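You operate a simulated robot arm through the tools that you are given. There is no shell and no other tool.

The job below is to be done with a simulated robot arm. You get a single attempt, and the scene is never put back.

## Task
Rinse the blue cup in the green basin, then bail it below its lower line into the green bucket.
Fine: Cup on the grey tray; bail the basin with the dipper; dipper back. Set down upright: what you pick out.
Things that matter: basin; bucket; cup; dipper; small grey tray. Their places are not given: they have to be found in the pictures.

It is judged by the outcome, as a careful person would: the job done as asked, and still so three seconds after it is handed in. It fails if anything else is knocked over, pushed out of place, dropped, spilled or broken.

## Robot
A 6-joint arm with a two-finger gripper, fixed in place. Base frame: the origin is on the floor under the middle of its stand, x ahead of it, y to its left, z up. Lengths are in m, angles in rad, forces in N, time in s.
It reaches about 1.572 m from its shoulder. Its first joint turns from -2.897 to 2.897 rad. Payload 2.45 kg.
The tool frame sits at the grasp point between the pads (the TCP): z along the fingers, y along the line on which they close. The tips reach 0.02 m beyond it. The gripper opens to 0.14 m; its body begins 0.168 m behind the TCP.
Orientation is told as [roll, pitch, yaw] about the base's x, y, z axes, in that order, counted from this pose: with the fingers straight down and closing along the base's y, the tool's x points along the base's -x, its y along +y and its z along -z.

## Interface
- The arm moves only by the tool step_arm. Its argument "series" is a list of rows, each a list of 3 entries, a list of its own where there are three numbers: the shift along the base's x, y, z in m, then the turn, a rotation vector about the base's x, y, z in rad, then the opening, from 0 (shut) to 1 (fully open). In form: [[[tx, ty, tz], [wx, wy, wz], claw], ...]. A call has 1 to 20 rows; each row shifts and turns the commanded pose from where the row before left it. Each row takes 0.2 s and may step no farther than 0.05 m and 0.15 rad from the row before; otherwise, or with a gripper value out of range, the whole call is refused. Where a pose cannot be reached the arm comes as near as it can. A force on the tool above 40 N (or 10 N above the force at the start of the call, whichever is more), or a blocked arm, ends the call early, and 0.2 s more pass. The fingers move at their own pace (about 0.045 m/s each) and stop on an object; they squeeze with about 41 N. The grip force told is the motor's: it shows also when the fingers shut on nothing. Time passes only in rows, and 0.2 s behind the last, so rows that do not move let the fingers close. It gives the time, the measured TCP pose, the force on the tool (base axes), the opening and the grip force at its end, in the units of the frame above (readings bear some noise), with the torque about the TCP (base axes, N m) and any sound that the robot's microphone picked up.
- Cameras (640 x 400 px; columns grow to the right, rows downward): "scene" is fixed at [0.2192, -0.6507, 1.2729]; the picture's right is [0.37, -0.93, 0.00], its down [-0.57, -0.23, -0.79] and it looks along [0.73, 0.29, -0.62] (base axes); focal length 261 px, centre (320, 200). "wrist" rides on the gripper at [0.078, 0.011, -0.209] in the tool frame; the picture's right is [-0.14, 0.99, 0.00], its down [-0.92, -0.13, -0.37] and it looks along [-0.36, -0.05, 0.93] (tool axes); focal length 280 px, centre (320, 200).
- grab_frame(camera): a new picture of that camera. It takes no simulated time.
- pixel_to_xyz(camera, pixels): for up to 12 pixels [column, row] of the newest picture of that camera ("zoom" is the newest enlarged one), the place [x, y, z] in the base frame of the surface seen there, good to about 0.003 m. It takes no simulated time.
- enlarge(camera, box): a new picture of the part [left, top, right, bottom] of that camera's present view, enlarged. It takes no simulated time.
- close_job(): hands the job in; it is judged then, once.

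Unless the task says otherwise, let go and move clear before handing in.

The tools are called as a command line: name --argument value ..., lists and objects as JSON in quotes. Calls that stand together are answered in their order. step_arm: Moves the arm, as the interface text tells. Its arguments: {"type":"object","properties":{"series":{"type":"array","items":{"type":"array"}}},"required":["series"]} The other tools are called the same way: grab_frame (camera) takes a picture; pixel_to_xyz (camera, pixels) gives the place of the surface under pixels of a picture; enlarge (camera, box) takes an enlarged picture of a part of a camera's view; close_job () hands the job in.

At the start:

```text
t: 0.0
tcp_pos: [0.592, -0.3225, 1.1036]
ee_rot: [0.0, 0.0, 0.001]
wrist_force: [-0.2, 0.7, -0.8]
wrist_torque: [0.0, -0.01, 0.02]
opening: 0.1401
grip_force: 0.0
```

scene: 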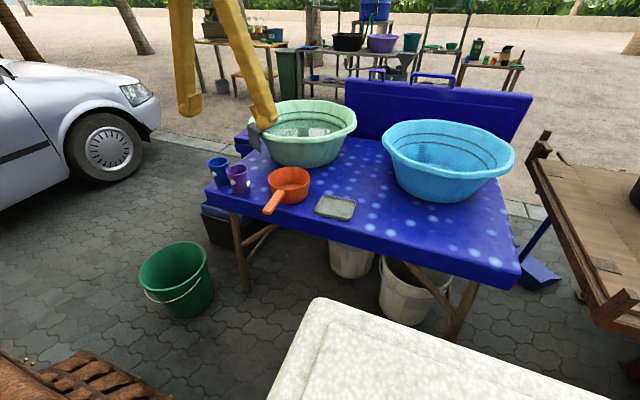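
wrist: 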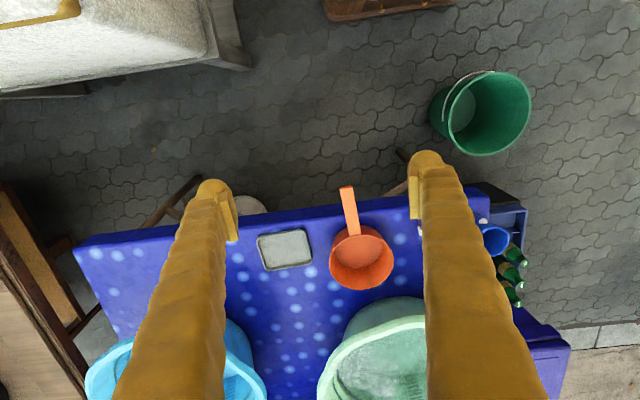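

The scene picture shows the green basin near (305,130), a blue cup near (218,172), a purple cup near (238,180), the orange dipper near (288,187), the grey tray near (336,207) and the green bucket on the floor near (176,280). I'll enlarge these to see details.

enlarge --camera "scene" --box '[190, 90, 370, 230]'

pixel_to_xyz --camera "scene" --pixels '[[218, 162], [218, 180], [238, 170], [238, 185], [290, 188], [268, 210], [336, 207], [305, 130], [290, 150], [175, 260], [175, 310], [240, 210]]'

```text
2.86 times, centred on (280, 160) of scene
```

zoom: 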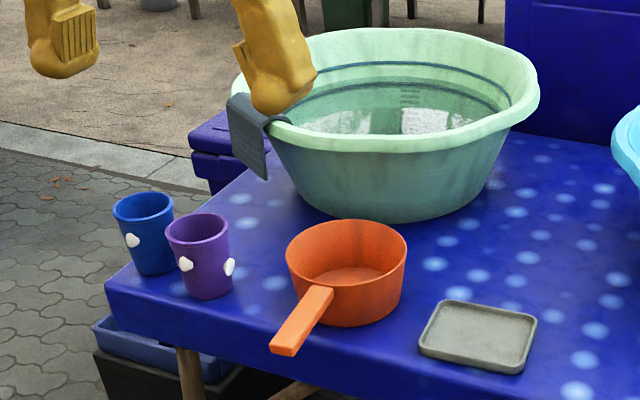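

```text
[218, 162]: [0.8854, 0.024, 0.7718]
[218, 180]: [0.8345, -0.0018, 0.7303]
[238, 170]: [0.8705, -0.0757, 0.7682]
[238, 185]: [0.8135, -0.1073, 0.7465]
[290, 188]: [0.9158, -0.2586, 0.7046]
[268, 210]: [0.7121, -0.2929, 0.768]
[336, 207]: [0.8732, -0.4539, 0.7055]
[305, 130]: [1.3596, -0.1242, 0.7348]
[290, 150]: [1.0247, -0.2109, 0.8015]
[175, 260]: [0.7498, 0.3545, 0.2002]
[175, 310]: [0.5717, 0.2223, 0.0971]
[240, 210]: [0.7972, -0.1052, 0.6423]
```

The enlarged view shows the basin with two dark lines inside, a dark cloth on its rim, and both cups with white bits (dirt) on them. I'll look closer at the basin interior and the wrist view.

enlarge --camera "scene" --box '[240, 95, 360, 170]'

enlarge --camera "wrist" --box '[220, 160, 560, 400]'

enlarge --camera "scene" --box '[120, 220, 240, 330]'

```text
5.33 times, centred on (300, 132) of scene
```

zoom: 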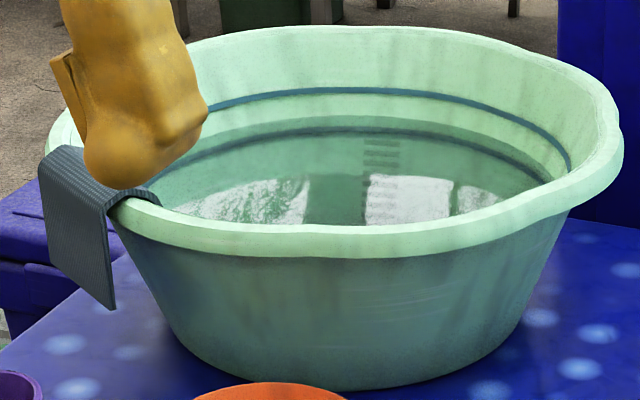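

```text
1.67 times, centred on (390, 280) of wrist
```

zoom: 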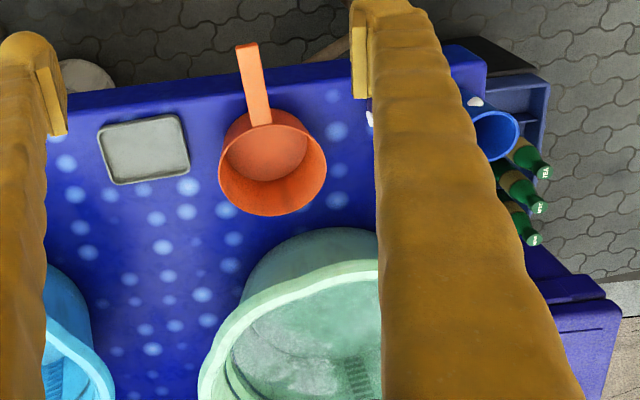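

```text
3.64 times, centred on (180, 275) of scene
```

zoom: 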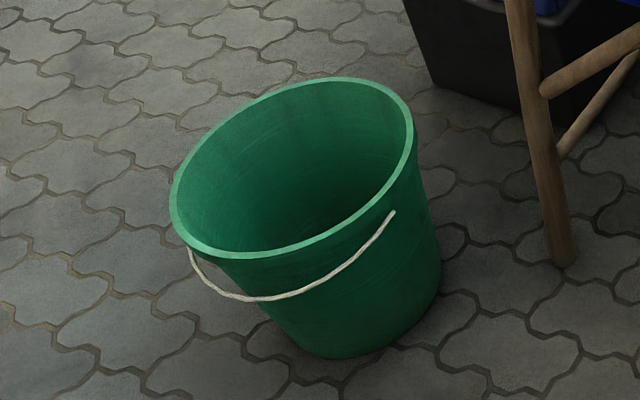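

The water stands between the two lines inside the basin. I'll measure rim points and then raise the arm over the basin for a clear top view.

grab_frame --camera "scene"

pixel_to_xyz --camera "scene" --pixels '[[355, 116], [335, 135], [305, 140], [280, 136], [310, 101], [340, 105], [310, 166], [265, 155], [342, 158], [285, 101], [320, 132], [330, 120]]'

step_arm --series '[[[0.0, 0.03, 0.04], [0, 0, 0], 1], [[0.0, 0.03, 0.04], [0, 0, 0], 1], [[0.0, 0.03, 0.04], [0, 0, 0], 1], [[0.0, 0.03, 0.03], [0, 0, 0], 1], [[0.02, 0.03, 0.0], [0, 0, 0], 1], [[0.02, 0.03, 0.0], [0, 0, 0], 1]]'

```text
taken
```

scene: 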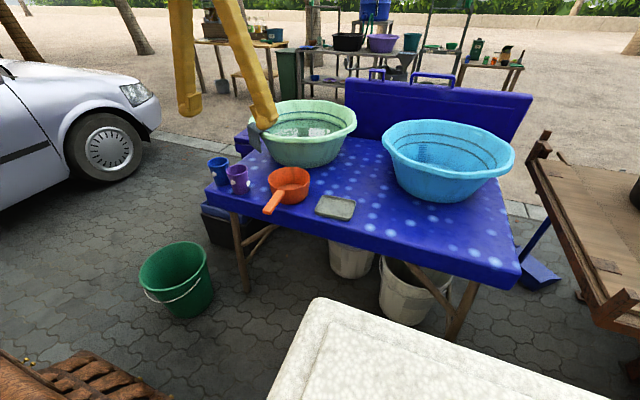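

```text
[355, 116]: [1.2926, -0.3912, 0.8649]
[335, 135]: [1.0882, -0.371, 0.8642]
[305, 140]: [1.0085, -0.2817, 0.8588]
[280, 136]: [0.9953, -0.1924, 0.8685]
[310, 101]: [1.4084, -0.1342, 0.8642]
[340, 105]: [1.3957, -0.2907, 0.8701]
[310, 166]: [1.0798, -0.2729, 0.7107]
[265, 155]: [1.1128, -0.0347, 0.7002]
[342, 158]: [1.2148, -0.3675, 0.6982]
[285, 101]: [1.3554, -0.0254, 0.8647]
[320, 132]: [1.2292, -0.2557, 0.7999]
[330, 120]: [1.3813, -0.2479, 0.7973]
```

```text
t: 1.4
tcp_pos: [0.6306, -0.1436, 1.2508]
ee_rot: [0.0, 0.001, 0.0]
wrist_force: [0.3, 0.5, 0.3]
wrist_torque: [0.02, 0.03, -0.01]
opening: 0.14
grip_force: 0.1
```

The basin is centred at about (1.2, -0.2), rim z ≈ 0.865. Now I take new pictures from the raised arm.

grab_frame --camera "wrist"

grab_frame --camera "scene"

enlarge --camera "scene" --box '[190, 80, 380, 230]'

```text
taken
```

wrist: 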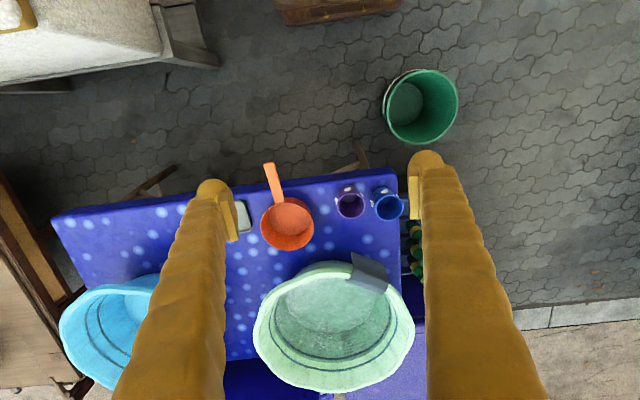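

```text
taken
```

scene: 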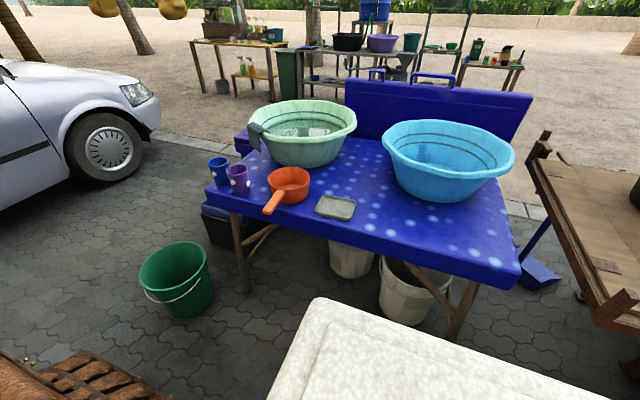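

```text
2.67 times, centred on (285, 155) of scene
```

zoom: 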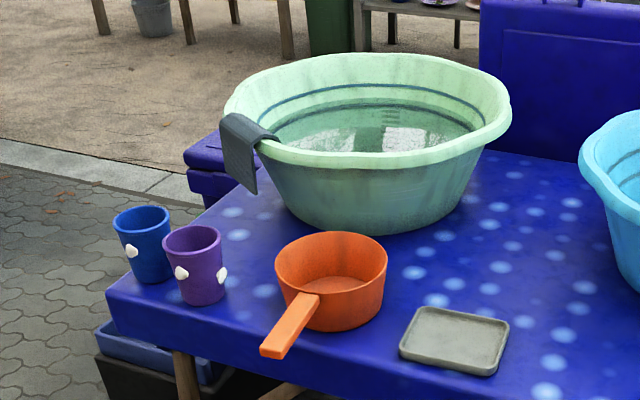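

The cloth hangs over the rim at (365,270) of the wrist picture. I'll enlarge the basin interior, cups and dipper from above.

enlarge --camera "wrist" --box '[240, 250, 430, 400]'

enlarge --camera "wrist" --box '[225, 150, 425, 270]'

enlarge --camera "wrist" --box '[370, 50, 480, 160]'

pixel_to_xyz --camera "wrist" --pixels '[[388, 207], [350, 204], [288, 220], [270, 168], [276, 190], [242, 217], [330, 310], [345, 340], [422, 90], [422, 140], [421, 70], [457, 105]]'

```text
2.67 times, centred on (335, 325) of wrist
```

zoom: 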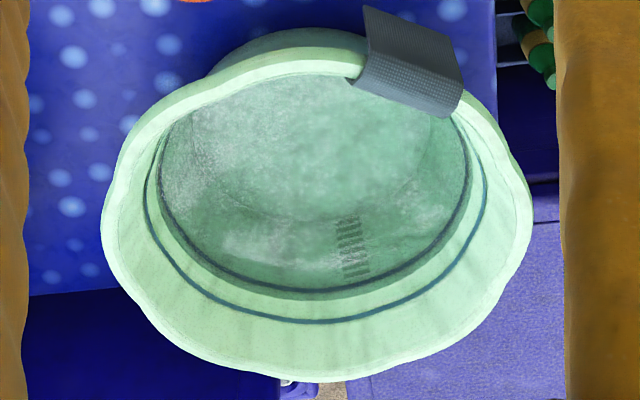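

```text
3.20 times, centred on (325, 210) of wrist
```

zoom: 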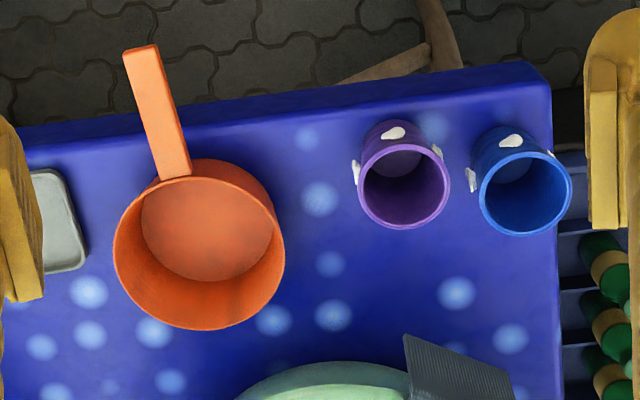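

```text
3.64 times, centred on (425, 105) of wrist
```

zoom: 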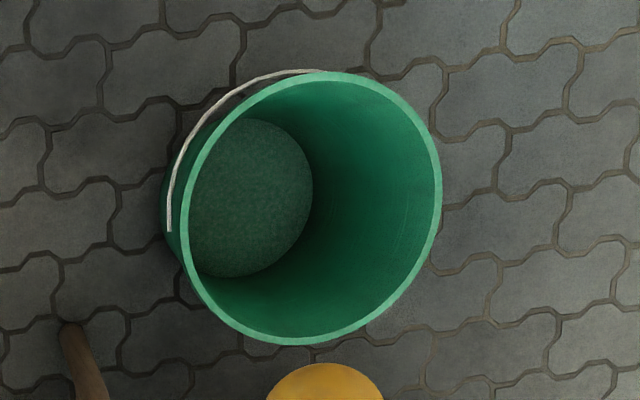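

```text
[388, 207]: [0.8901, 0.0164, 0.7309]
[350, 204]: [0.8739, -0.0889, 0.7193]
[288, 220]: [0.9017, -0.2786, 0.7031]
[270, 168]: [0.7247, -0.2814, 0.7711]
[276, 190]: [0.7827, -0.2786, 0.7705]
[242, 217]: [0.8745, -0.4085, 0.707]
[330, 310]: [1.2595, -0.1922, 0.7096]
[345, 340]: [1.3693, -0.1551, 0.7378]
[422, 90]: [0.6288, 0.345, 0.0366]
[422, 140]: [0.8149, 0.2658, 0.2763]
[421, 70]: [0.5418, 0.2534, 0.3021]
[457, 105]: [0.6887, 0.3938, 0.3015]
```

The wrist view shows the basin's upper line above the water and the lower line under it, and pixel depth goes through the water to the bottom. I'll measure the cup, dipper and tray geometry more exactly.

enlarge --camera "scene" --box '[195, 145, 265, 200]'

pixel_to_xyz --camera "zoom" --pixels '[[120, 140], [215, 105], [170, 130], [165, 85], [170, 280], [155, 200], [200, 270], [310, 300], [320, 200], [390, 200], [380, 240], [340, 370]]'

```text
7.27 times, centred on (230, 172) of scene
```

zoom: 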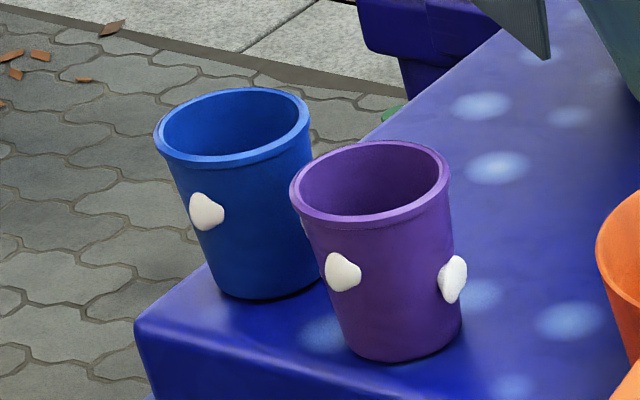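

```text
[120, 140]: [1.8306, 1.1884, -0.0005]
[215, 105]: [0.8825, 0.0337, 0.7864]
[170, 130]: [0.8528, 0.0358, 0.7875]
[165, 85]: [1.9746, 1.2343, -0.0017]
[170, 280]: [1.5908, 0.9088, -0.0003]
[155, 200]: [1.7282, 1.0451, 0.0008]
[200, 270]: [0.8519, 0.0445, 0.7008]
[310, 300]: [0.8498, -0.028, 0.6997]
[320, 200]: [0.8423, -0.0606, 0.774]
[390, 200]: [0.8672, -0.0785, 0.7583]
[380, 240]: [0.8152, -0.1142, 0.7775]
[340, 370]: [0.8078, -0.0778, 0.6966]
```

Table top is z ≈ 0.70. I now measure rim pixels of the two cups in this zoom.

pixel_to_xyz --camera "zoom" --pixels '[[160, 143], [305, 125], [222, 160], [232, 91], [205, 210], [245, 296], [293, 198], [445, 180], [365, 222], [375, 145], [342, 272], [452, 280]]'

enlarge --camera "scene" --box '[255, 155, 365, 225]'

```text
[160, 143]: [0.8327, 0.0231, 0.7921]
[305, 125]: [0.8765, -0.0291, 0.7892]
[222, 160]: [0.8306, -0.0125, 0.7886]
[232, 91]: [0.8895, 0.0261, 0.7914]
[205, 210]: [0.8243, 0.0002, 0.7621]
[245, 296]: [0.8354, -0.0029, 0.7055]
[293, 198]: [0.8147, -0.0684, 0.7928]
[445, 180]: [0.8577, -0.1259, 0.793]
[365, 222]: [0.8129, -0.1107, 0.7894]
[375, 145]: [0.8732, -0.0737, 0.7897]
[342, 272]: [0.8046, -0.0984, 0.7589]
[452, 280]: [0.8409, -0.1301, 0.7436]
```

```text
5.71 times, centred on (310, 190) of scene
```

zoom: 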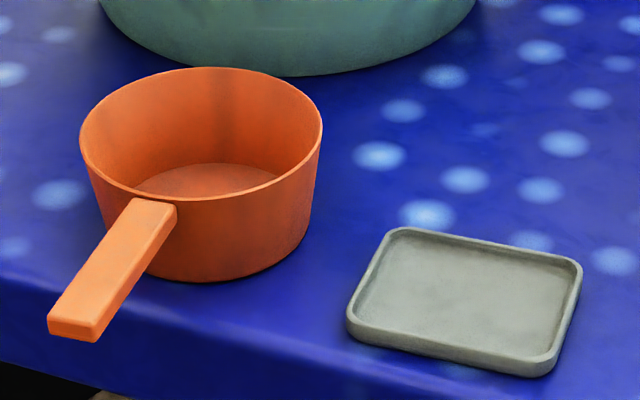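

Blue cup: centre about (0.86, 0.003), rim z 0.79, radius ~0.037. Now I measure the dipper and tray in this zoom.

pixel_to_xyz --camera "zoom" --pixels '[[84, 140], [318, 130], [225, 197], [205, 70], [155, 208], [75, 322], [110, 270], [70, 332], [210, 182], [230, 278], [100, 322], [50, 316]]'

pixel_to_xyz --camera "zoom" --pixels '[[395, 232], [577, 265], [548, 365], [352, 315], [460, 290], [450, 345], [480, 247], [500, 300]]'

```text
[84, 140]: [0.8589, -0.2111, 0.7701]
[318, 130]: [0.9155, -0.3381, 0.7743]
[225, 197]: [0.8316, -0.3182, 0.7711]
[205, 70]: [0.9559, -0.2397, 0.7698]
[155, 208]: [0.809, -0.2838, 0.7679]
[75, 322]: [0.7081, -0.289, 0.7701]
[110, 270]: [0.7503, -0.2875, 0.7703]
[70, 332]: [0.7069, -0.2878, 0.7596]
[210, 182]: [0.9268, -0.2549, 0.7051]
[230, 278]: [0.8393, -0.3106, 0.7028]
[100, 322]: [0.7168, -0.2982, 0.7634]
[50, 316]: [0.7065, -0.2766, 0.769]
```

```text
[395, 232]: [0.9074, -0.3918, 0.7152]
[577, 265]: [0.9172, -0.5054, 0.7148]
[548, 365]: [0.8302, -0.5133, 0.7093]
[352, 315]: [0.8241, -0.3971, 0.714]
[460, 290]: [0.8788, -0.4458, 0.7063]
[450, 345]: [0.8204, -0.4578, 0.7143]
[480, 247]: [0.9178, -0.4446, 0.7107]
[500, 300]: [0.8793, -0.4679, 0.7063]
```

Tray centre is about (0.870, -0.452); the dipper pot is centred near (0.89, -0.277) with its handle along -x, top z 0.77. I'll turn the gripper about 70° (so the fingers avoid the purple cup and the white specks) and hover above the blue cup.

step_arm --series '[[[0.0255, 0.0163, -0.022], [0, 0, 0.136], 1], [[0.0255, 0.0163, -0.022], [0, 0, 0.136], 1], [[0.0255, 0.0163, -0.022], [0, 0, 0.136], 1], [[0.0255, 0.0163, -0.022], [0, 0, 0.136], 1], [[0.0255, 0.0163, -0.022], [0, 0, 0.136], 1], [[0.0255, 0.0163, -0.022], [0, 0, 0.136], 1], [[0.0255, 0.0163, -0.022], [0, 0, 0.136], 1], [[0.0255, 0.0163, -0.022], [0, 0, 0.136], 1], [[0.0255, 0.0163, -0.022], [0, 0, 0.136], 1], [[0, 0, 0], [0, 0, 0], 1]]'

grab_frame --camera "wrist"

grab_frame --camera "scene"

```text
t: 3.6
tcp_pos: [0.8608, 0.0017, 1.0558]
ee_rot: [0.0, 0.001, 1.225]
wrist_force: [0.2, 0.0, 0.1]
wrist_torque: [-0.01, 0.01, -0.04]
opening: 0.14
grip_force: 0.1
```

```text
taken
```

wrist: 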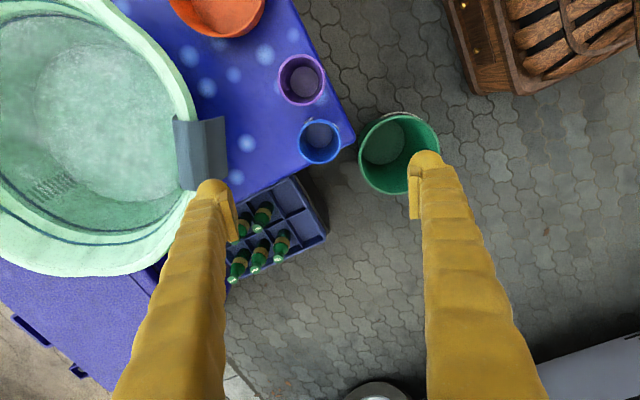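

```text
taken
```

scene: 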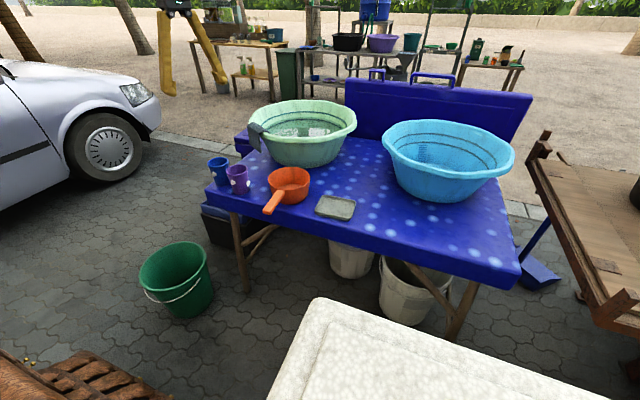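

The wrist view now shows the blue cup at (320,141) and the purple at (302,79), with a bottle crate lower at (265,235). I'll enlarge the cup and measure it.

enlarge --camera "wrist" --box '[260, 40, 380, 180]'

pixel_to_xyz --camera "wrist" --pixels '[[300, 144], [340, 144], [320, 122], [321, 162], [320, 138], [282, 78], [323, 78], [345, 150], [185, 150], [215, 150], [205, 120], [205, 185]]'

```text
2.86 times, centred on (320, 110) of wrist
```

zoom: 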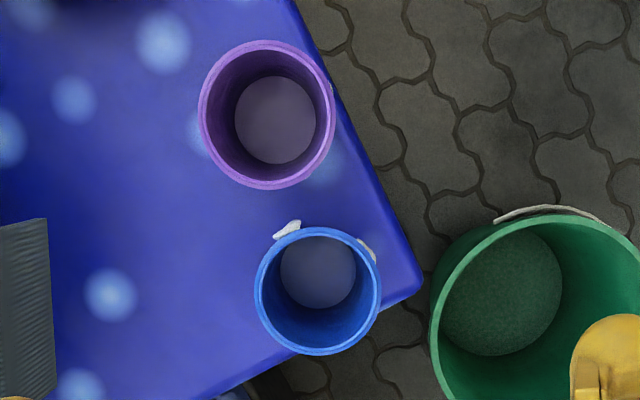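

```text
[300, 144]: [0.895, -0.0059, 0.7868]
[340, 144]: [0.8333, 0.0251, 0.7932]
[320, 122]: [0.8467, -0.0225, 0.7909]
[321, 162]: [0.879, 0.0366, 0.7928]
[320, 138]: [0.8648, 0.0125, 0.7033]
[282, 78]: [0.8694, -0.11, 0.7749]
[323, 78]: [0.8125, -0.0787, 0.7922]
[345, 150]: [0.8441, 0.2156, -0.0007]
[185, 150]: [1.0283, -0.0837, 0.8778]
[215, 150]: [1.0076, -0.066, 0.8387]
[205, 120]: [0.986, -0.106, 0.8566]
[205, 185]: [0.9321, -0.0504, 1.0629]
```

The blue cup's centre is about (0.8635, 0.008). Before grasping, I want the water and line heights on the basin wall, so I enlarge the basin.

enlarge --camera "scene" --box '[260, 95, 360, 157]'

pixel_to_xyz --camera "zoom" --pixels '[[320, 100], [320, 108], [320, 116], [320, 124], [320, 132], [320, 140], [320, 148], [320, 156], [320, 170], [320, 190], [320, 215], [320, 240]]'

```text
6.40 times, centred on (310, 126) of scene
```

zoom: 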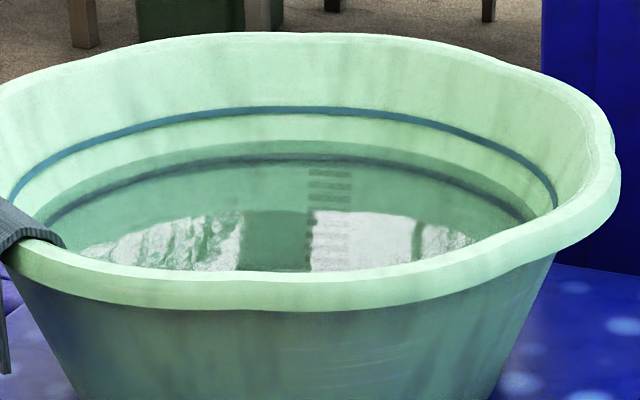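

```text
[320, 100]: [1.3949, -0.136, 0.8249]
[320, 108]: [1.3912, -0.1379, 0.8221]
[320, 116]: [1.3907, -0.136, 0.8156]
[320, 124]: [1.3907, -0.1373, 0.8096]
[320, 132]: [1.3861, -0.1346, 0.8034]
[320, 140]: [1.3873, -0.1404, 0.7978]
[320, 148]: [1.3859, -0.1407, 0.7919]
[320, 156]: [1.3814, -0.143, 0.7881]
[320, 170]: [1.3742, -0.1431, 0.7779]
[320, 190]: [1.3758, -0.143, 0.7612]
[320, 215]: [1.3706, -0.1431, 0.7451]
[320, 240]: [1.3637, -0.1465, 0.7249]
```

The water surface is at about z 0.796, the lower line at 0.787 and the upper line at 0.822, so I must drop the level by over 1 cm. Now I narrow the fingers to about 0.1 m and lower over the blue cup.

step_arm --series '[[[0.0014, 0.0031, -0.03], [0, 0, 0], 0.75], [[0.0014, 0.0031, -0.03], [0, 0, 0], 0.75], [[0, 0, -0.03], [0, 0, 0], 0.75], [[0, 0, -0.03], [0, 0, 0], 0.75], [[0, 0, -0.03], [0, 0, 0], 0.75], [[0, 0, -0.03], [0, 0, 0], 0.75], [[0, 0, 0], [0, 0, 0], 0.75]]'

grab_frame --camera "wrist"

enlarge --camera "scene" --box '[160, 60, 320, 210]'

```text
t: 5.2
tcp_pos: [0.864, 0.0102, 0.8729]
ee_rot: [0.001, -0.001, 1.224]
wrist_force: [-1.3, 0.3, 0.1]
wrist_torque: [0.01, -0.02, 0.0]
opening: 0.1049
grip_force: 0.1
```

```text
taken
```

wrist: 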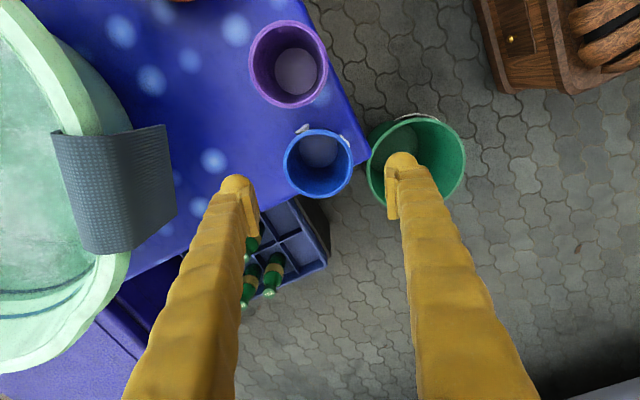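

```text
2.67 times, centred on (240, 135) of scene
```

zoom: 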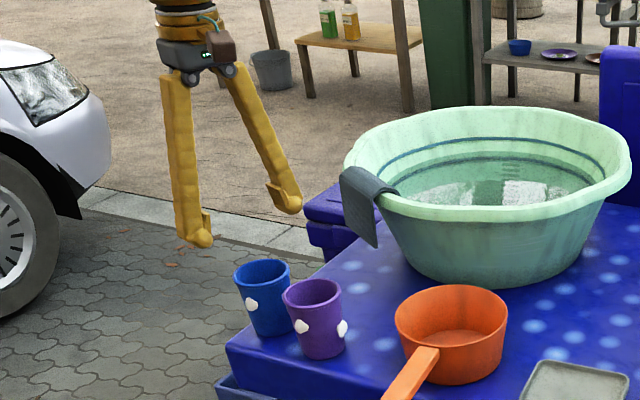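

The cup rim is centred near (318,163), very close to where the grasp axis should meet it (320,167). I'll measure the rim again before descending.

pixel_to_xyz --camera "wrist" --pixels '[[286, 162], [350, 166], [318, 131], [319, 195], [303, 129], [343, 140], [320, 155], [275, 66], [320, 100], [150, 190], [165, 130], [175, 210]]'

enlarge --camera "wrist" --box '[220, 100, 420, 240]'

```text
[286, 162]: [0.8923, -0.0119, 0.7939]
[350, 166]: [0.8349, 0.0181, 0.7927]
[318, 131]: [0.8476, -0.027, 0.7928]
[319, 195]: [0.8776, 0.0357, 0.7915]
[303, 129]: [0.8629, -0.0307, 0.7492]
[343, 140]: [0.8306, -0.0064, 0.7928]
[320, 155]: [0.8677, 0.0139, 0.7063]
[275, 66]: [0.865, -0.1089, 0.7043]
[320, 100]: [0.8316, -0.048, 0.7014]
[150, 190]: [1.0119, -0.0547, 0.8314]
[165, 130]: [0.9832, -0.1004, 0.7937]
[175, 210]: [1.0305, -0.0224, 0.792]
```

```text
2.86 times, centred on (320, 170) of wrist
```

zoom: 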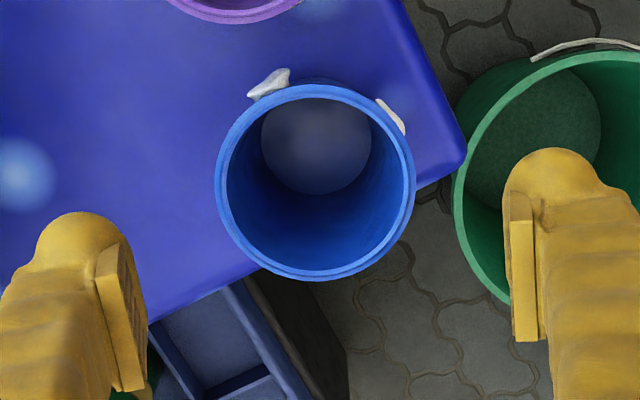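

Rim points give the cup centre at (0.863, 0.004). I shift slightly and lower so the pads reach mid-cup at z ≈ 0.748.

step_arm --series '[[[-0.001, -0.0055, -0.02], [0, 0, 0], 0.75], [[0, 0, -0.025], [0, 0, 0], 0.75], [[0, 0, -0.025], [0, 0, 0], 0.75], [[0, 0, -0.025], [0, 0, 0], 0.75], [[0, 0, -0.02], [0, 0, 0], 0.75], [[0, 0, -0.01], [0, 0, 0], 0.75], [[0, 0, 0], [0, 0, 0], 0.75]]'

grab_frame --camera "wrist"

enlarge --camera "scene" --box '[170, 110, 290, 210]'

```text
t: 6.8
tcp_pos: [0.8621, 0.0041, 0.7488]
ee_rot: [0.0, -0.001, 1.223]
wrist_force: [0.5, -0.2, -0.2]
wrist_torque: [0.01, 0.03, 0.0]
opening: 0.105
grip_force: 0.1
```

```text
taken
```

wrist: 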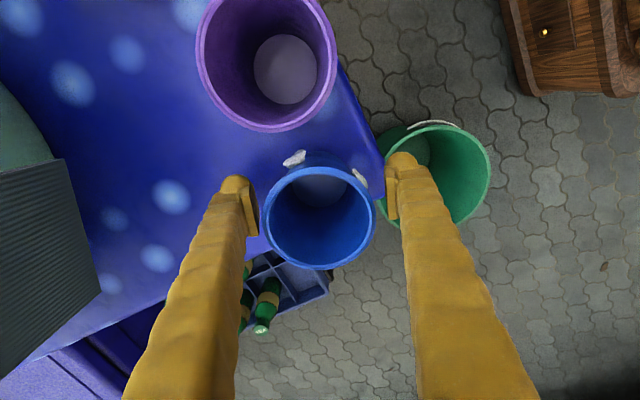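

```text
4.00 times, centred on (230, 160) of scene
```

zoom: 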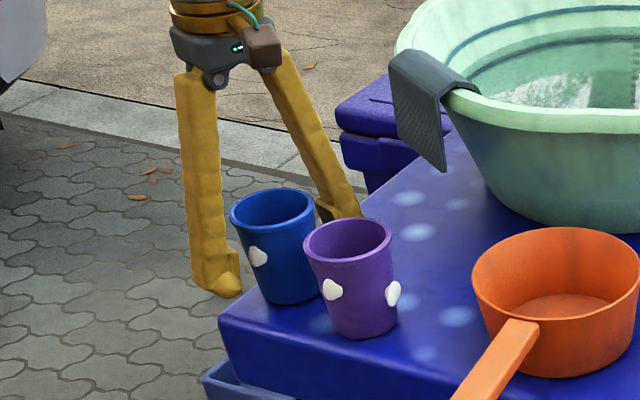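

The fingers straddle the cup without touching the purple one or the specks. I close the gripper now.

step_arm --series '[[[0, 0, 0], [0, 0, 0], 0.6], [[0, 0, 0], [0, 0, 0], 0.5], [[0, 0, 0], [0, 0, 0], 0.4], [[0, 0, 0], [0, 0, 0], 0.3], [[0, 0, 0], [0, 0, 0], 0.2], [[0, 0, 0], [0, 0, 0], 0.2]]'

enlarge --camera "scene" --box '[170, 110, 290, 210]'

grab_frame --camera "wrist"

```text
t: 8.2
tcp_pos: [0.8621, 0.0037, 0.749]
ee_rot: [0.001, 0.0, 1.224]
wrist_force: [0.3, 0.1, 2.1]
wrist_torque: [-0.03, -0.03, 0.0]
opening: 0.0764
grip_force: 40.8
```

```text
4.00 times, centred on (230, 160) of scene
```

zoom: 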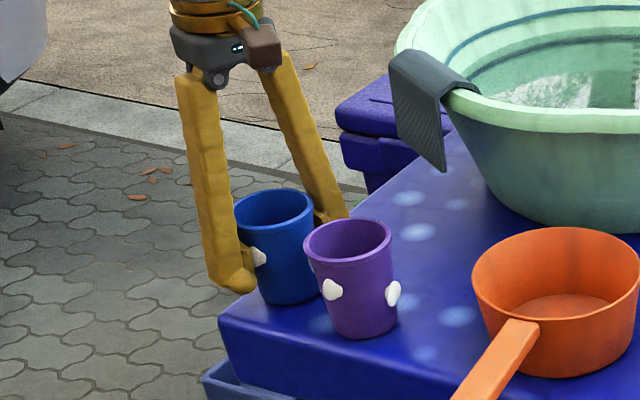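

```text
taken
```

wrist: 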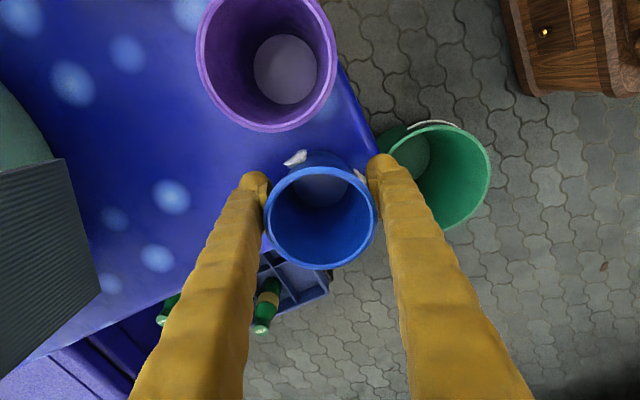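

The gripper holds at opening 0.076 with 40.8 N. I lift straight up a little and check that the cup follows.

step_arm --series '[[[0, 0, 0.01], [0, 0, 0], 0.2], [[0, 0, 0.02], [0, 0, 0], 0.2], [[0, 0, 0.03], [0, 0, 0], 0.2], [[0, 0, 0.03], [0, 0, 0], 0.2], [[0, 0, 0.03], [0, 0, 0], 0.2]]'

enlarge --camera "scene" --box '[170, 90, 290, 190]'

grab_frame --camera "wrist"

```text
t: 9.4
tcp_pos: [0.8625, 0.0042, 0.8701]
ee_rot: [0.003, 0.0, 1.224]
wrist_force: [-0.2, 0.1, -0.7]
wrist_torque: [0.01, -0.01, -0.01]
opening: 0.0762
grip_force: 41.1
```

```text
4.00 times, centred on (230, 140) of scene
```

zoom: 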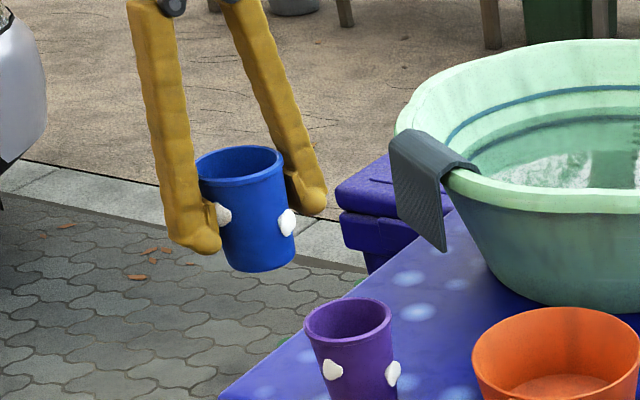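

```text
taken
```

wrist: 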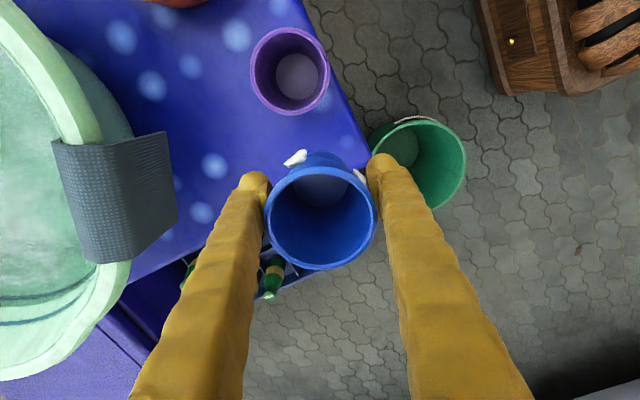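

The cup is held upright and follows. I lift it further, carry it above the basin at safe height and turn the wrist to yaw ≈ π so the camera housing will be on top when I tilt the cup forward.

step_arm --series '[[[0, 0, 0.04], [0, 0, 0.13], 0.2], [[0, 0, 0.04], [0, 0, 0.13], 0.2], [[0, 0, 0.04], [0, 0, 0.13], 0.2], [[0, 0, 0.04], [0, 0, 0.13], 0.2], [[0.03, -0.01, 0.02], [0, 0, 0.13], 0.2], [[0.03, -0.01, 0], [0, 0, 0.13], 0.2], [[0.03, -0.01, 0], [0, 0, 0.13], 0.2], [[0.03, -0.02, 0], [0, 0, 0.13], 0.2], [[0.03, -0.02, 0], [0, 0, 0.13], 0.2], [[0.03, -0.02, 0], [0, 0, 0.13], 0.2], [[0, 0, 0], [0, 0, 0], 0.2]]'

grab_frame --camera "scene"

```text
t: 11.8
tcp_pos: [1.0444, -0.0846, 1.0517]
ee_rot: [-0.001, 0.0, 2.524]
wrist_force: [-0.6, 0.7, -1.0]
wrist_torque: [0.01, -0.03, -0.01]
opening: 0.0761
grip_force: 41.2
```

```text
taken
```

scene: 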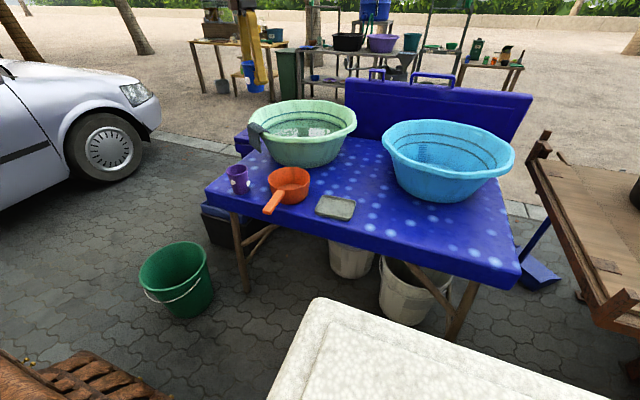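

The arm follows well (yaw 2.52, cup at (252,85) above the table). I continue to above the basin centre and finish the turn.

step_arm --series '[[[0.029, -0.02, 0], [0, 0, 0.103], 0.2], [[0.029, -0.02, 0], [0, 0, 0.103], 0.2], [[0.029, -0.02, 0], [0, 0, 0.103], 0.2], [[0.029, -0.02, 0], [0, 0, 0.103], 0.2], [[0.029, -0.02, 0], [0, 0, 0.103], 0.2], [[0.029, -0.02, 0], [0, 0, 0.103], 0.2], [[0, 0, 0], [0, 0, 0], 0.2]]'

grab_frame --camera "wrist"

enlarge --camera "scene" --box '[220, 20, 400, 170]'

```text
t: 13.4
tcp_pos: [1.1881, -0.1265, 1.0462]
ee_rot: [0.023, 0.01, 2.904]
wrist_force: [0.1, 0.3, -0.1]
wrist_torque: [0.0, -0.03, 0.01]
opening: 0.0759
grip_force: 41.3
out of reach, approached as far as the arm can: row 4, 5, 6
```

```text
taken
```

wrist: 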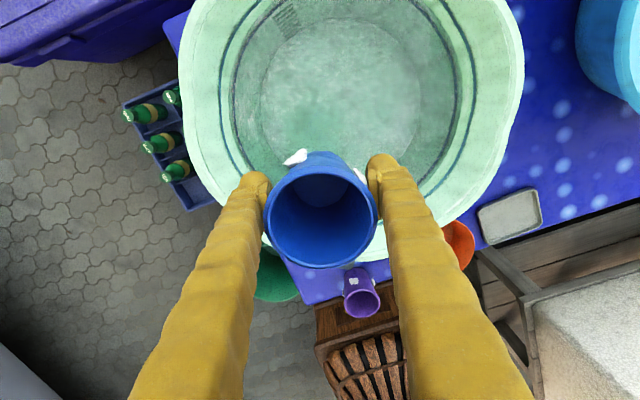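

```text
2.67 times, centred on (310, 95) of scene
```

zoom: 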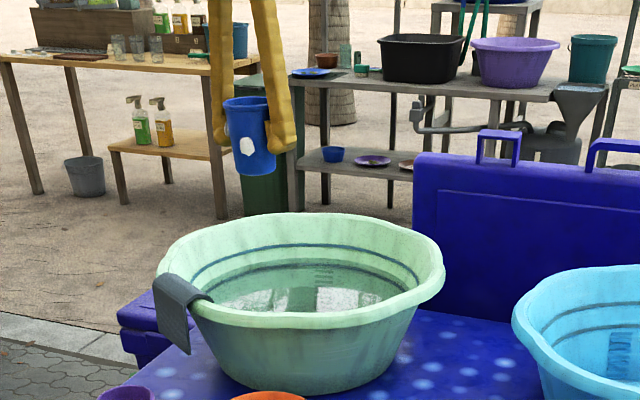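

The wrist reached its turning limit near yaw 2.9 (rows 4-6 reported out of reach), so leaning forward with the camera on top isn't suitable. I'll turn back to about yaw 1.5 and lean sideways over the +y rim instead; the cup stays upright meanwhile.

step_arm --series '[[[0, 0, 0], [0, 0, -0.14], 0.2], [[0, 0, 0], [0, 0, -0.14], 0.2], [[0, 0, 0], [0, 0, -0.14], 0.2], [[0, 0, 0], [0, 0, -0.14], 0.2], [[0, 0, 0], [0, 0, -0.14], 0.2], [[0, 0, 0], [0, 0, -0.14], 0.2], [[0, 0, 0], [0, 0, -0.14], 0.2], [[0, 0, 0], [0, 0, -0.14], 0.2], [[0, 0, 0], [0, 0, -0.14], 0.2], [[0, 0, 0], [0, 0, -0.14], 0.2], [[0, 0, 0], [0, 0, -0.14], 0.2], [[0, 0, 0], [0, 0, 0], 0.2]]'

grab_frame --camera "wrist"

enlarge --camera "scene" --box '[220, 20, 400, 170]'

```text
t: 16.0
tcp_pos: [1.1836, -0.1246, 1.0441]
ee_rot: [0.023, 0.011, 1.362]
wrist_force: [0.6, -0.5, -0.2]
wrist_torque: [0.01, 0.04, -0.02]
opening: 0.0761
grip_force: 41.1
out of reach, approached as far as the arm can: row 11
```

```text
taken
```

wrist: 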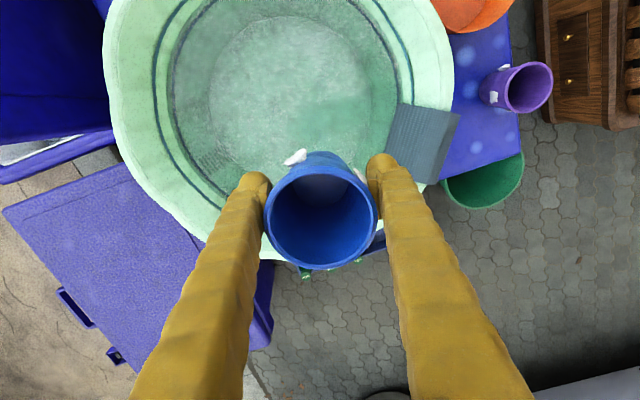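

```text
2.67 times, centred on (310, 95) of scene
```

zoom: 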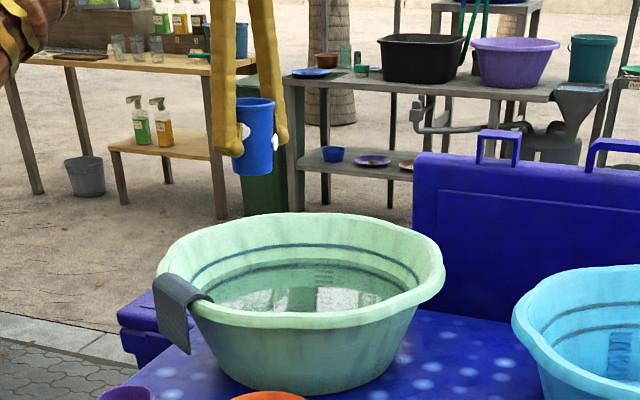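

The limit seems to be reach at this height with the tool vertical. I'll lower to about z 0.96 (cup base 0.915, still above the rim) and shift toward the basin centre.

step_arm --series '[[[0, 0, -0.03], [0, 0, 0.05], 0.2], [[0, -0.02, -0.03], [0, 0, 0.05], 0.2], [[0, -0.03, -0.025], [0, 0, 0.05], 0.2], [[0.01, -0.03, 0], [0, 0, 0.05], 0.2], [[0, 0, 0], [0, 0, 0], 0.2]]'

enlarge --camera "scene" --box '[220, 20, 400, 170]'

```text
t: 17.2
tcp_pos: [1.201, -0.2072, 0.9635]
ee_rot: [0.021, 0.011, 1.564]
wrist_force: [-0.7, 0.2, -0.4]
wrist_torque: [0.01, 0.0, 0.01]
opening: 0.0759
grip_force: 41.0
out of reach, approached as far as the arm can: row 1, 2, 3, 4
```

```text
2.67 times, centred on (310, 95) of scene
```

zoom: 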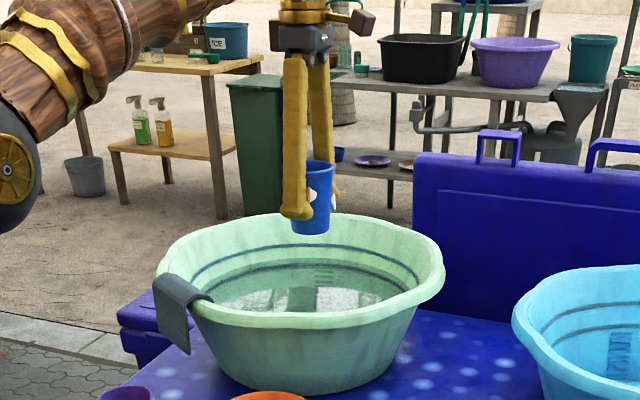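

The cup is now centred over the basin at z 0.96 with only a 0.02 rad residual tilt. I lower it to the water and begin tilting it (tool leaning over the +y rim) so water can enter.

step_arm --series '[[[0, -0.01, -0.03], [0, 0, 0], 0.2], [[0, -0.01, -0.03], [0, 0, 0], 0.2], [[0, 0, -0.03], [0, 0, 0], 0.2], [[0, 0, -0.02], [0, 0, 0], 0.2], [[0, 0, -0.01], [-0.1, 0, 0], 0.2], [[0, 0, -0.01], [-0.1, 0, 0], 0.2], [[0, 0, 0], [-0.1, 0, 0], 0.2], [[0, 0, 0], [0, 0, 0], 0.2]]'

enlarge --camera "scene" --box '[220, 20, 400, 170]'

grab_frame --camera "wrist"

```text
t: 19.0
tcp_pos: [1.239, -0.2321, 0.8416]
ee_rot: [0.023, 0.31, 1.565]
wrist_force: [0.3, 0.1, -0.9]
wrist_torque: [0.0, 0.01, 0.04]
opening: 0.0761
grip_force: 40.7
out of reach, approached as far as the arm can: row 1, 2, 3, 5, 6, 7
```

```text
2.67 times, centred on (310, 95) of scene
```

zoom: 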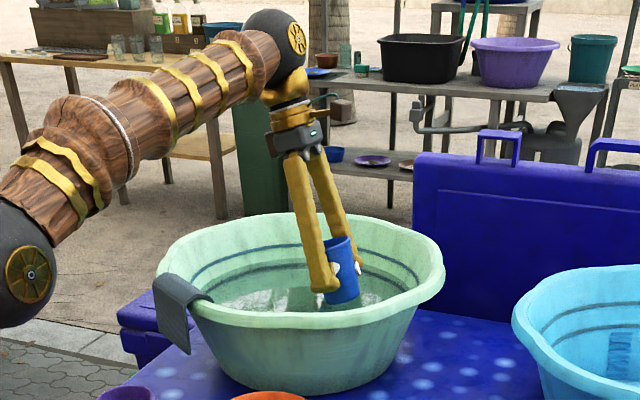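

```text
taken
```

wrist: 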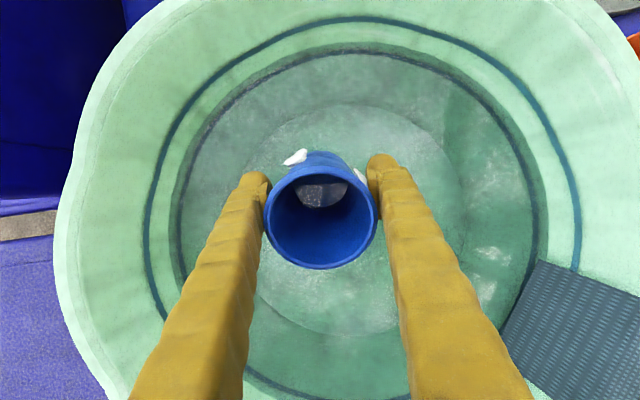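

The tilt sideways pushed the arm to its limit (x drifted to 1.239), while the picture shows the forearm stretched, so leaning forward suits the wrist better. I undo the sideways tilt and tilt forward (about -y) instead, staying just at the water surface.

step_arm --series '[[[-0.007, 0, 0], [0.1, -0.1, 0], 0.2], [[-0.007, 0, 0], [0.1, -0.1, 0], 0.2], [[-0.007, 0, 0], [0.1, -0.1, 0], 0.2], [[0, 0, 0], [0, -0.1, 0], 0.2], [[0, 0, 0], [0, 0, 0], 0.2]]'

enlarge --camera "scene" --box '[220, 20, 400, 170]'

```text
t: 20.2
tcp_pos: [1.3346, -0.2474, 0.9034]
ee_rot: [-0.371, -0.008, 1.519]
wrist_force: [0.7, 0.2, -0.2]
wrist_torque: [0.02, 0.03, -0.01]
opening: 0.076
grip_force: 41.1
out of reach, approached as far as the arm can: row 1, 2, 3, 4
```

```text
2.67 times, centred on (310, 95) of scene
```

zoom: 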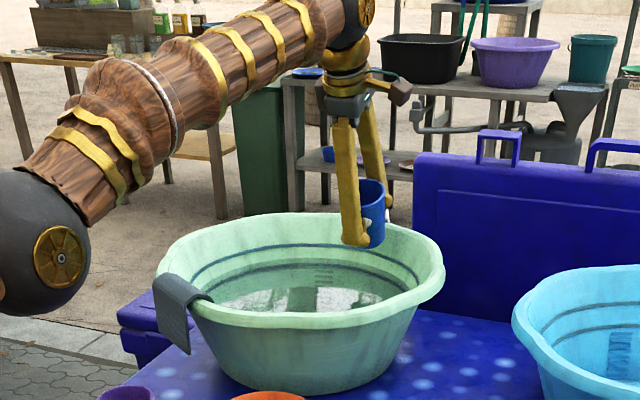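

The arm is stretched almost straight, so the turn swung the hand outward to x 1.335, z 0.90, still above the inside of the basin. I now pull straight back toward the robot with no turning, in small steps, to bend the elbow again.

step_arm --series '[[[-0.02, 0.004, 0], [0, 0, 0], 0.2], [[-0.02, 0.004, 0], [0, 0, 0], 0.2], [[-0.02, 0.004, 0], [0, 0, 0], 0.2], [[0, 0, 0], [0, 0, 0], 0.2]]'

grab_frame --camera "scene"

```text
t: 21.2
tcp_pos: [1.3317, -0.2474, 0.9151]
ee_rot: [-0.37, -0.007, 1.519]
wrist_force: [0.8, -0.6, -0.3]
wrist_torque: [0.0, -0.01, 0.01]
opening: 0.0759
grip_force: 41.2
out of reach, approached as far as the arm can: row 1, 2, 3
```

```text
taken
```

scene: 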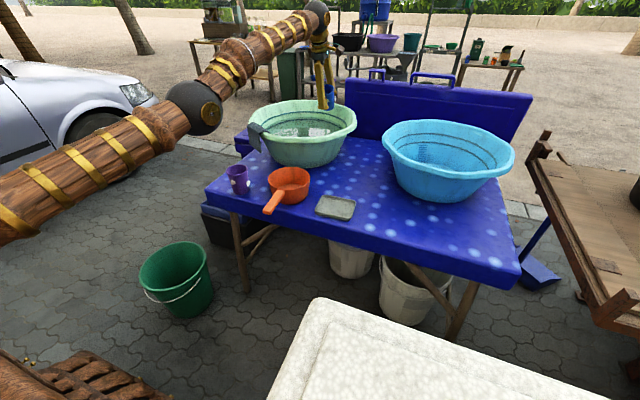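

The picture shows upper arm and forearm nearly in one line from (0,215) to (318,12). I'll measure the elbow and wrist positions to understand the limit before moving.

pixel_to_xyz --camera "scene" --pixels '[[205, 105], [195, 105], [318, 12], [316, 8], [160, 128], [60, 180], [5, 212], [235, 65], [290, 35], [321, 42], [325, 90], [322, 75]]'

enlarge --camera "scene" --box '[260, 0, 380, 120]'

grab_frame --camera "wrist"

```text
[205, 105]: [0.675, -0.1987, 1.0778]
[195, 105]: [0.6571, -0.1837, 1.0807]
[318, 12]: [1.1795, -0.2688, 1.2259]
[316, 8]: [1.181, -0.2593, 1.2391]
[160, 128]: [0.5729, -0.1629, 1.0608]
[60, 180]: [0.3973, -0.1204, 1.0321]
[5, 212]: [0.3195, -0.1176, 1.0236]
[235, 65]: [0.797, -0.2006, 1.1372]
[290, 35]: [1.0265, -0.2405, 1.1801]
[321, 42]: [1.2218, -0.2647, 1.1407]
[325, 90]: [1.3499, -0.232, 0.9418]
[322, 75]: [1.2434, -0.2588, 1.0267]
```

```text
3.33 times, centred on (320, 60) of scene
```

zoom: 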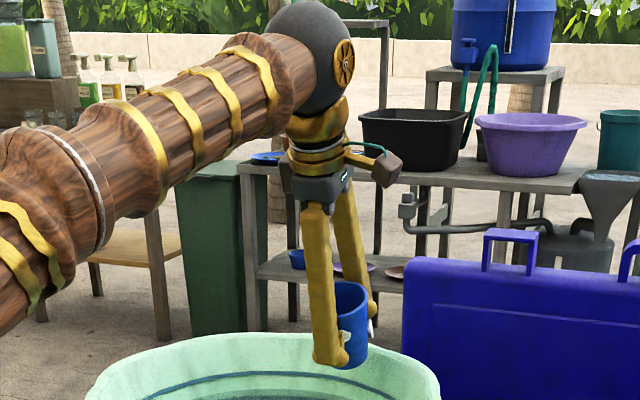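

```text
taken
```

wrist: 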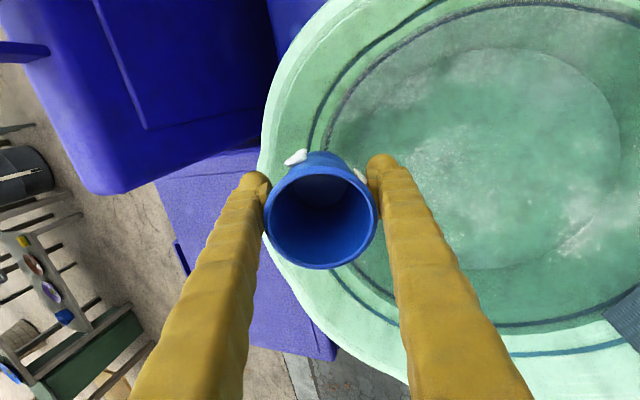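

The measured points show the arm stretched straight (shoulder ≈ z 0.93, elbow near (0.68,-0.13,1.05), wrist near (1.2,-0.22,1.2)), and it can't fold from here directly. I'll check the free space to the left where I could swing and lower the arm to fold the elbow upward.

pixel_to_xyz --camera "scene" --pixels '[[150, 110], [158, 100], [105, 150], [140, 85], [240, 140], [245, 150], [225, 225], [190, 200], [200, 150], [214, 205], [130, 75], [180, 140]]'

pixel_to_xyz --camera "wrist" --pixels '[[100, 100], [200, 50], [220, 200], [300, 300], [180, 250], [320, 355], [40, 50], [120, 180]]'

```text
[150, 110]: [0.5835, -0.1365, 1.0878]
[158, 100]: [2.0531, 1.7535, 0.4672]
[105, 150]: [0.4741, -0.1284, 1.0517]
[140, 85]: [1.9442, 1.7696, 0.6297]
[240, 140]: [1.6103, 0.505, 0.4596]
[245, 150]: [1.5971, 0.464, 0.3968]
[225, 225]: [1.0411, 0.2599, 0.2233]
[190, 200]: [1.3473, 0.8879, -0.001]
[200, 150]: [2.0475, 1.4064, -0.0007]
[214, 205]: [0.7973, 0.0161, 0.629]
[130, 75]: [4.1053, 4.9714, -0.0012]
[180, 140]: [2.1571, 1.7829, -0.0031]
```

```text
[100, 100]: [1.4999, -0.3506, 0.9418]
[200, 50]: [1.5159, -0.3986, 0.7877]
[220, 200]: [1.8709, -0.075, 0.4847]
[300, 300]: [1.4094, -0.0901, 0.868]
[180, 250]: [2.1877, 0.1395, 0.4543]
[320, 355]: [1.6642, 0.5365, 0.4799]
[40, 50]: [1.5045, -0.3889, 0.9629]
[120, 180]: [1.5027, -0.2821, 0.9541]
```

The left side (azimuth ~0.6, around (1.1, 0.75)) is free down to the floor; the car is far at (1.95, 1.77). I first raise the cup clear of the rim.

step_arm --series '[[[-0.006, 0.001, 0.03], [0, 0, 0], 0.2], [[-0.006, 0.001, 0.03], [0, 0, 0], 0.2], [[-0.007, 0.001, 0.03], [0, 0, 0], 0.2], [[0, 0, 0], [0, 0, 0], 0.2]]'

grab_frame --camera "scene"

```text
t: 22.2
tcp_pos: [1.3129, -0.2407, 1.0069]
ee_rot: [-0.374, -0.006, 1.517]
wrist_force: [-0.5, -0.8, -1.3]
wrist_torque: [0.02, -0.02, -0.02]
opening: 0.076
grip_force: 41.1
```

```text
taken
```

scene: 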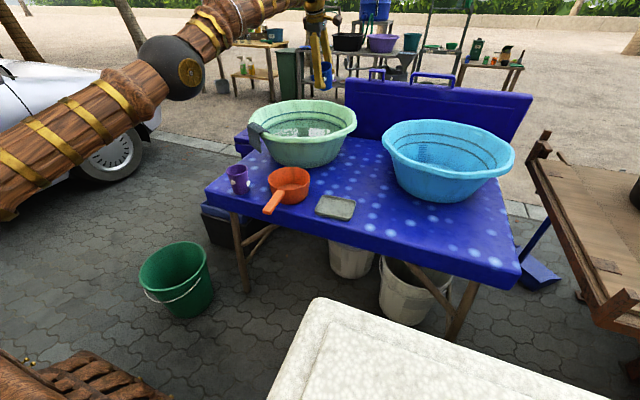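

That upward move was followed exactly with no reach warning. I test a pull-back toward the robot at this height.

step_arm --series '[[[-0.03, 0.0055, 0], [0, 0, 0], 0.2], [[-0.03, 0.0055, 0], [0, 0, 0], 0.2], [[0, 0, 0], [0, 0, 0], 0.2]]'

grab_frame --camera "scene"

```text
t: 23.0
tcp_pos: [1.2523, -0.2319, 1.0064]
ee_rot: [-0.373, -0.008, 1.518]
wrist_force: [0.0, -0.2, -1.5]
wrist_torque: [-0.02, 0.0, 0.01]
opening: 0.0763
grip_force: 41.1
```

```text
taken
```

scene: 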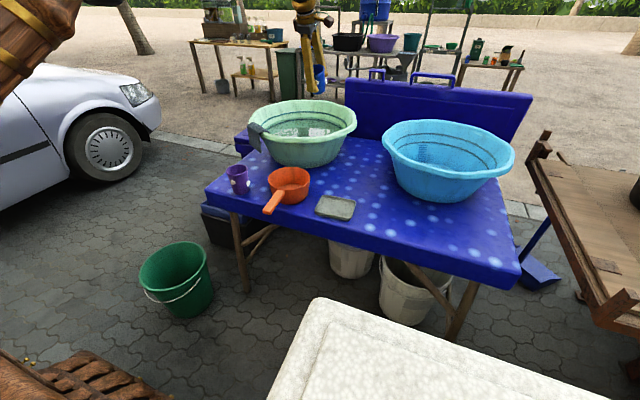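

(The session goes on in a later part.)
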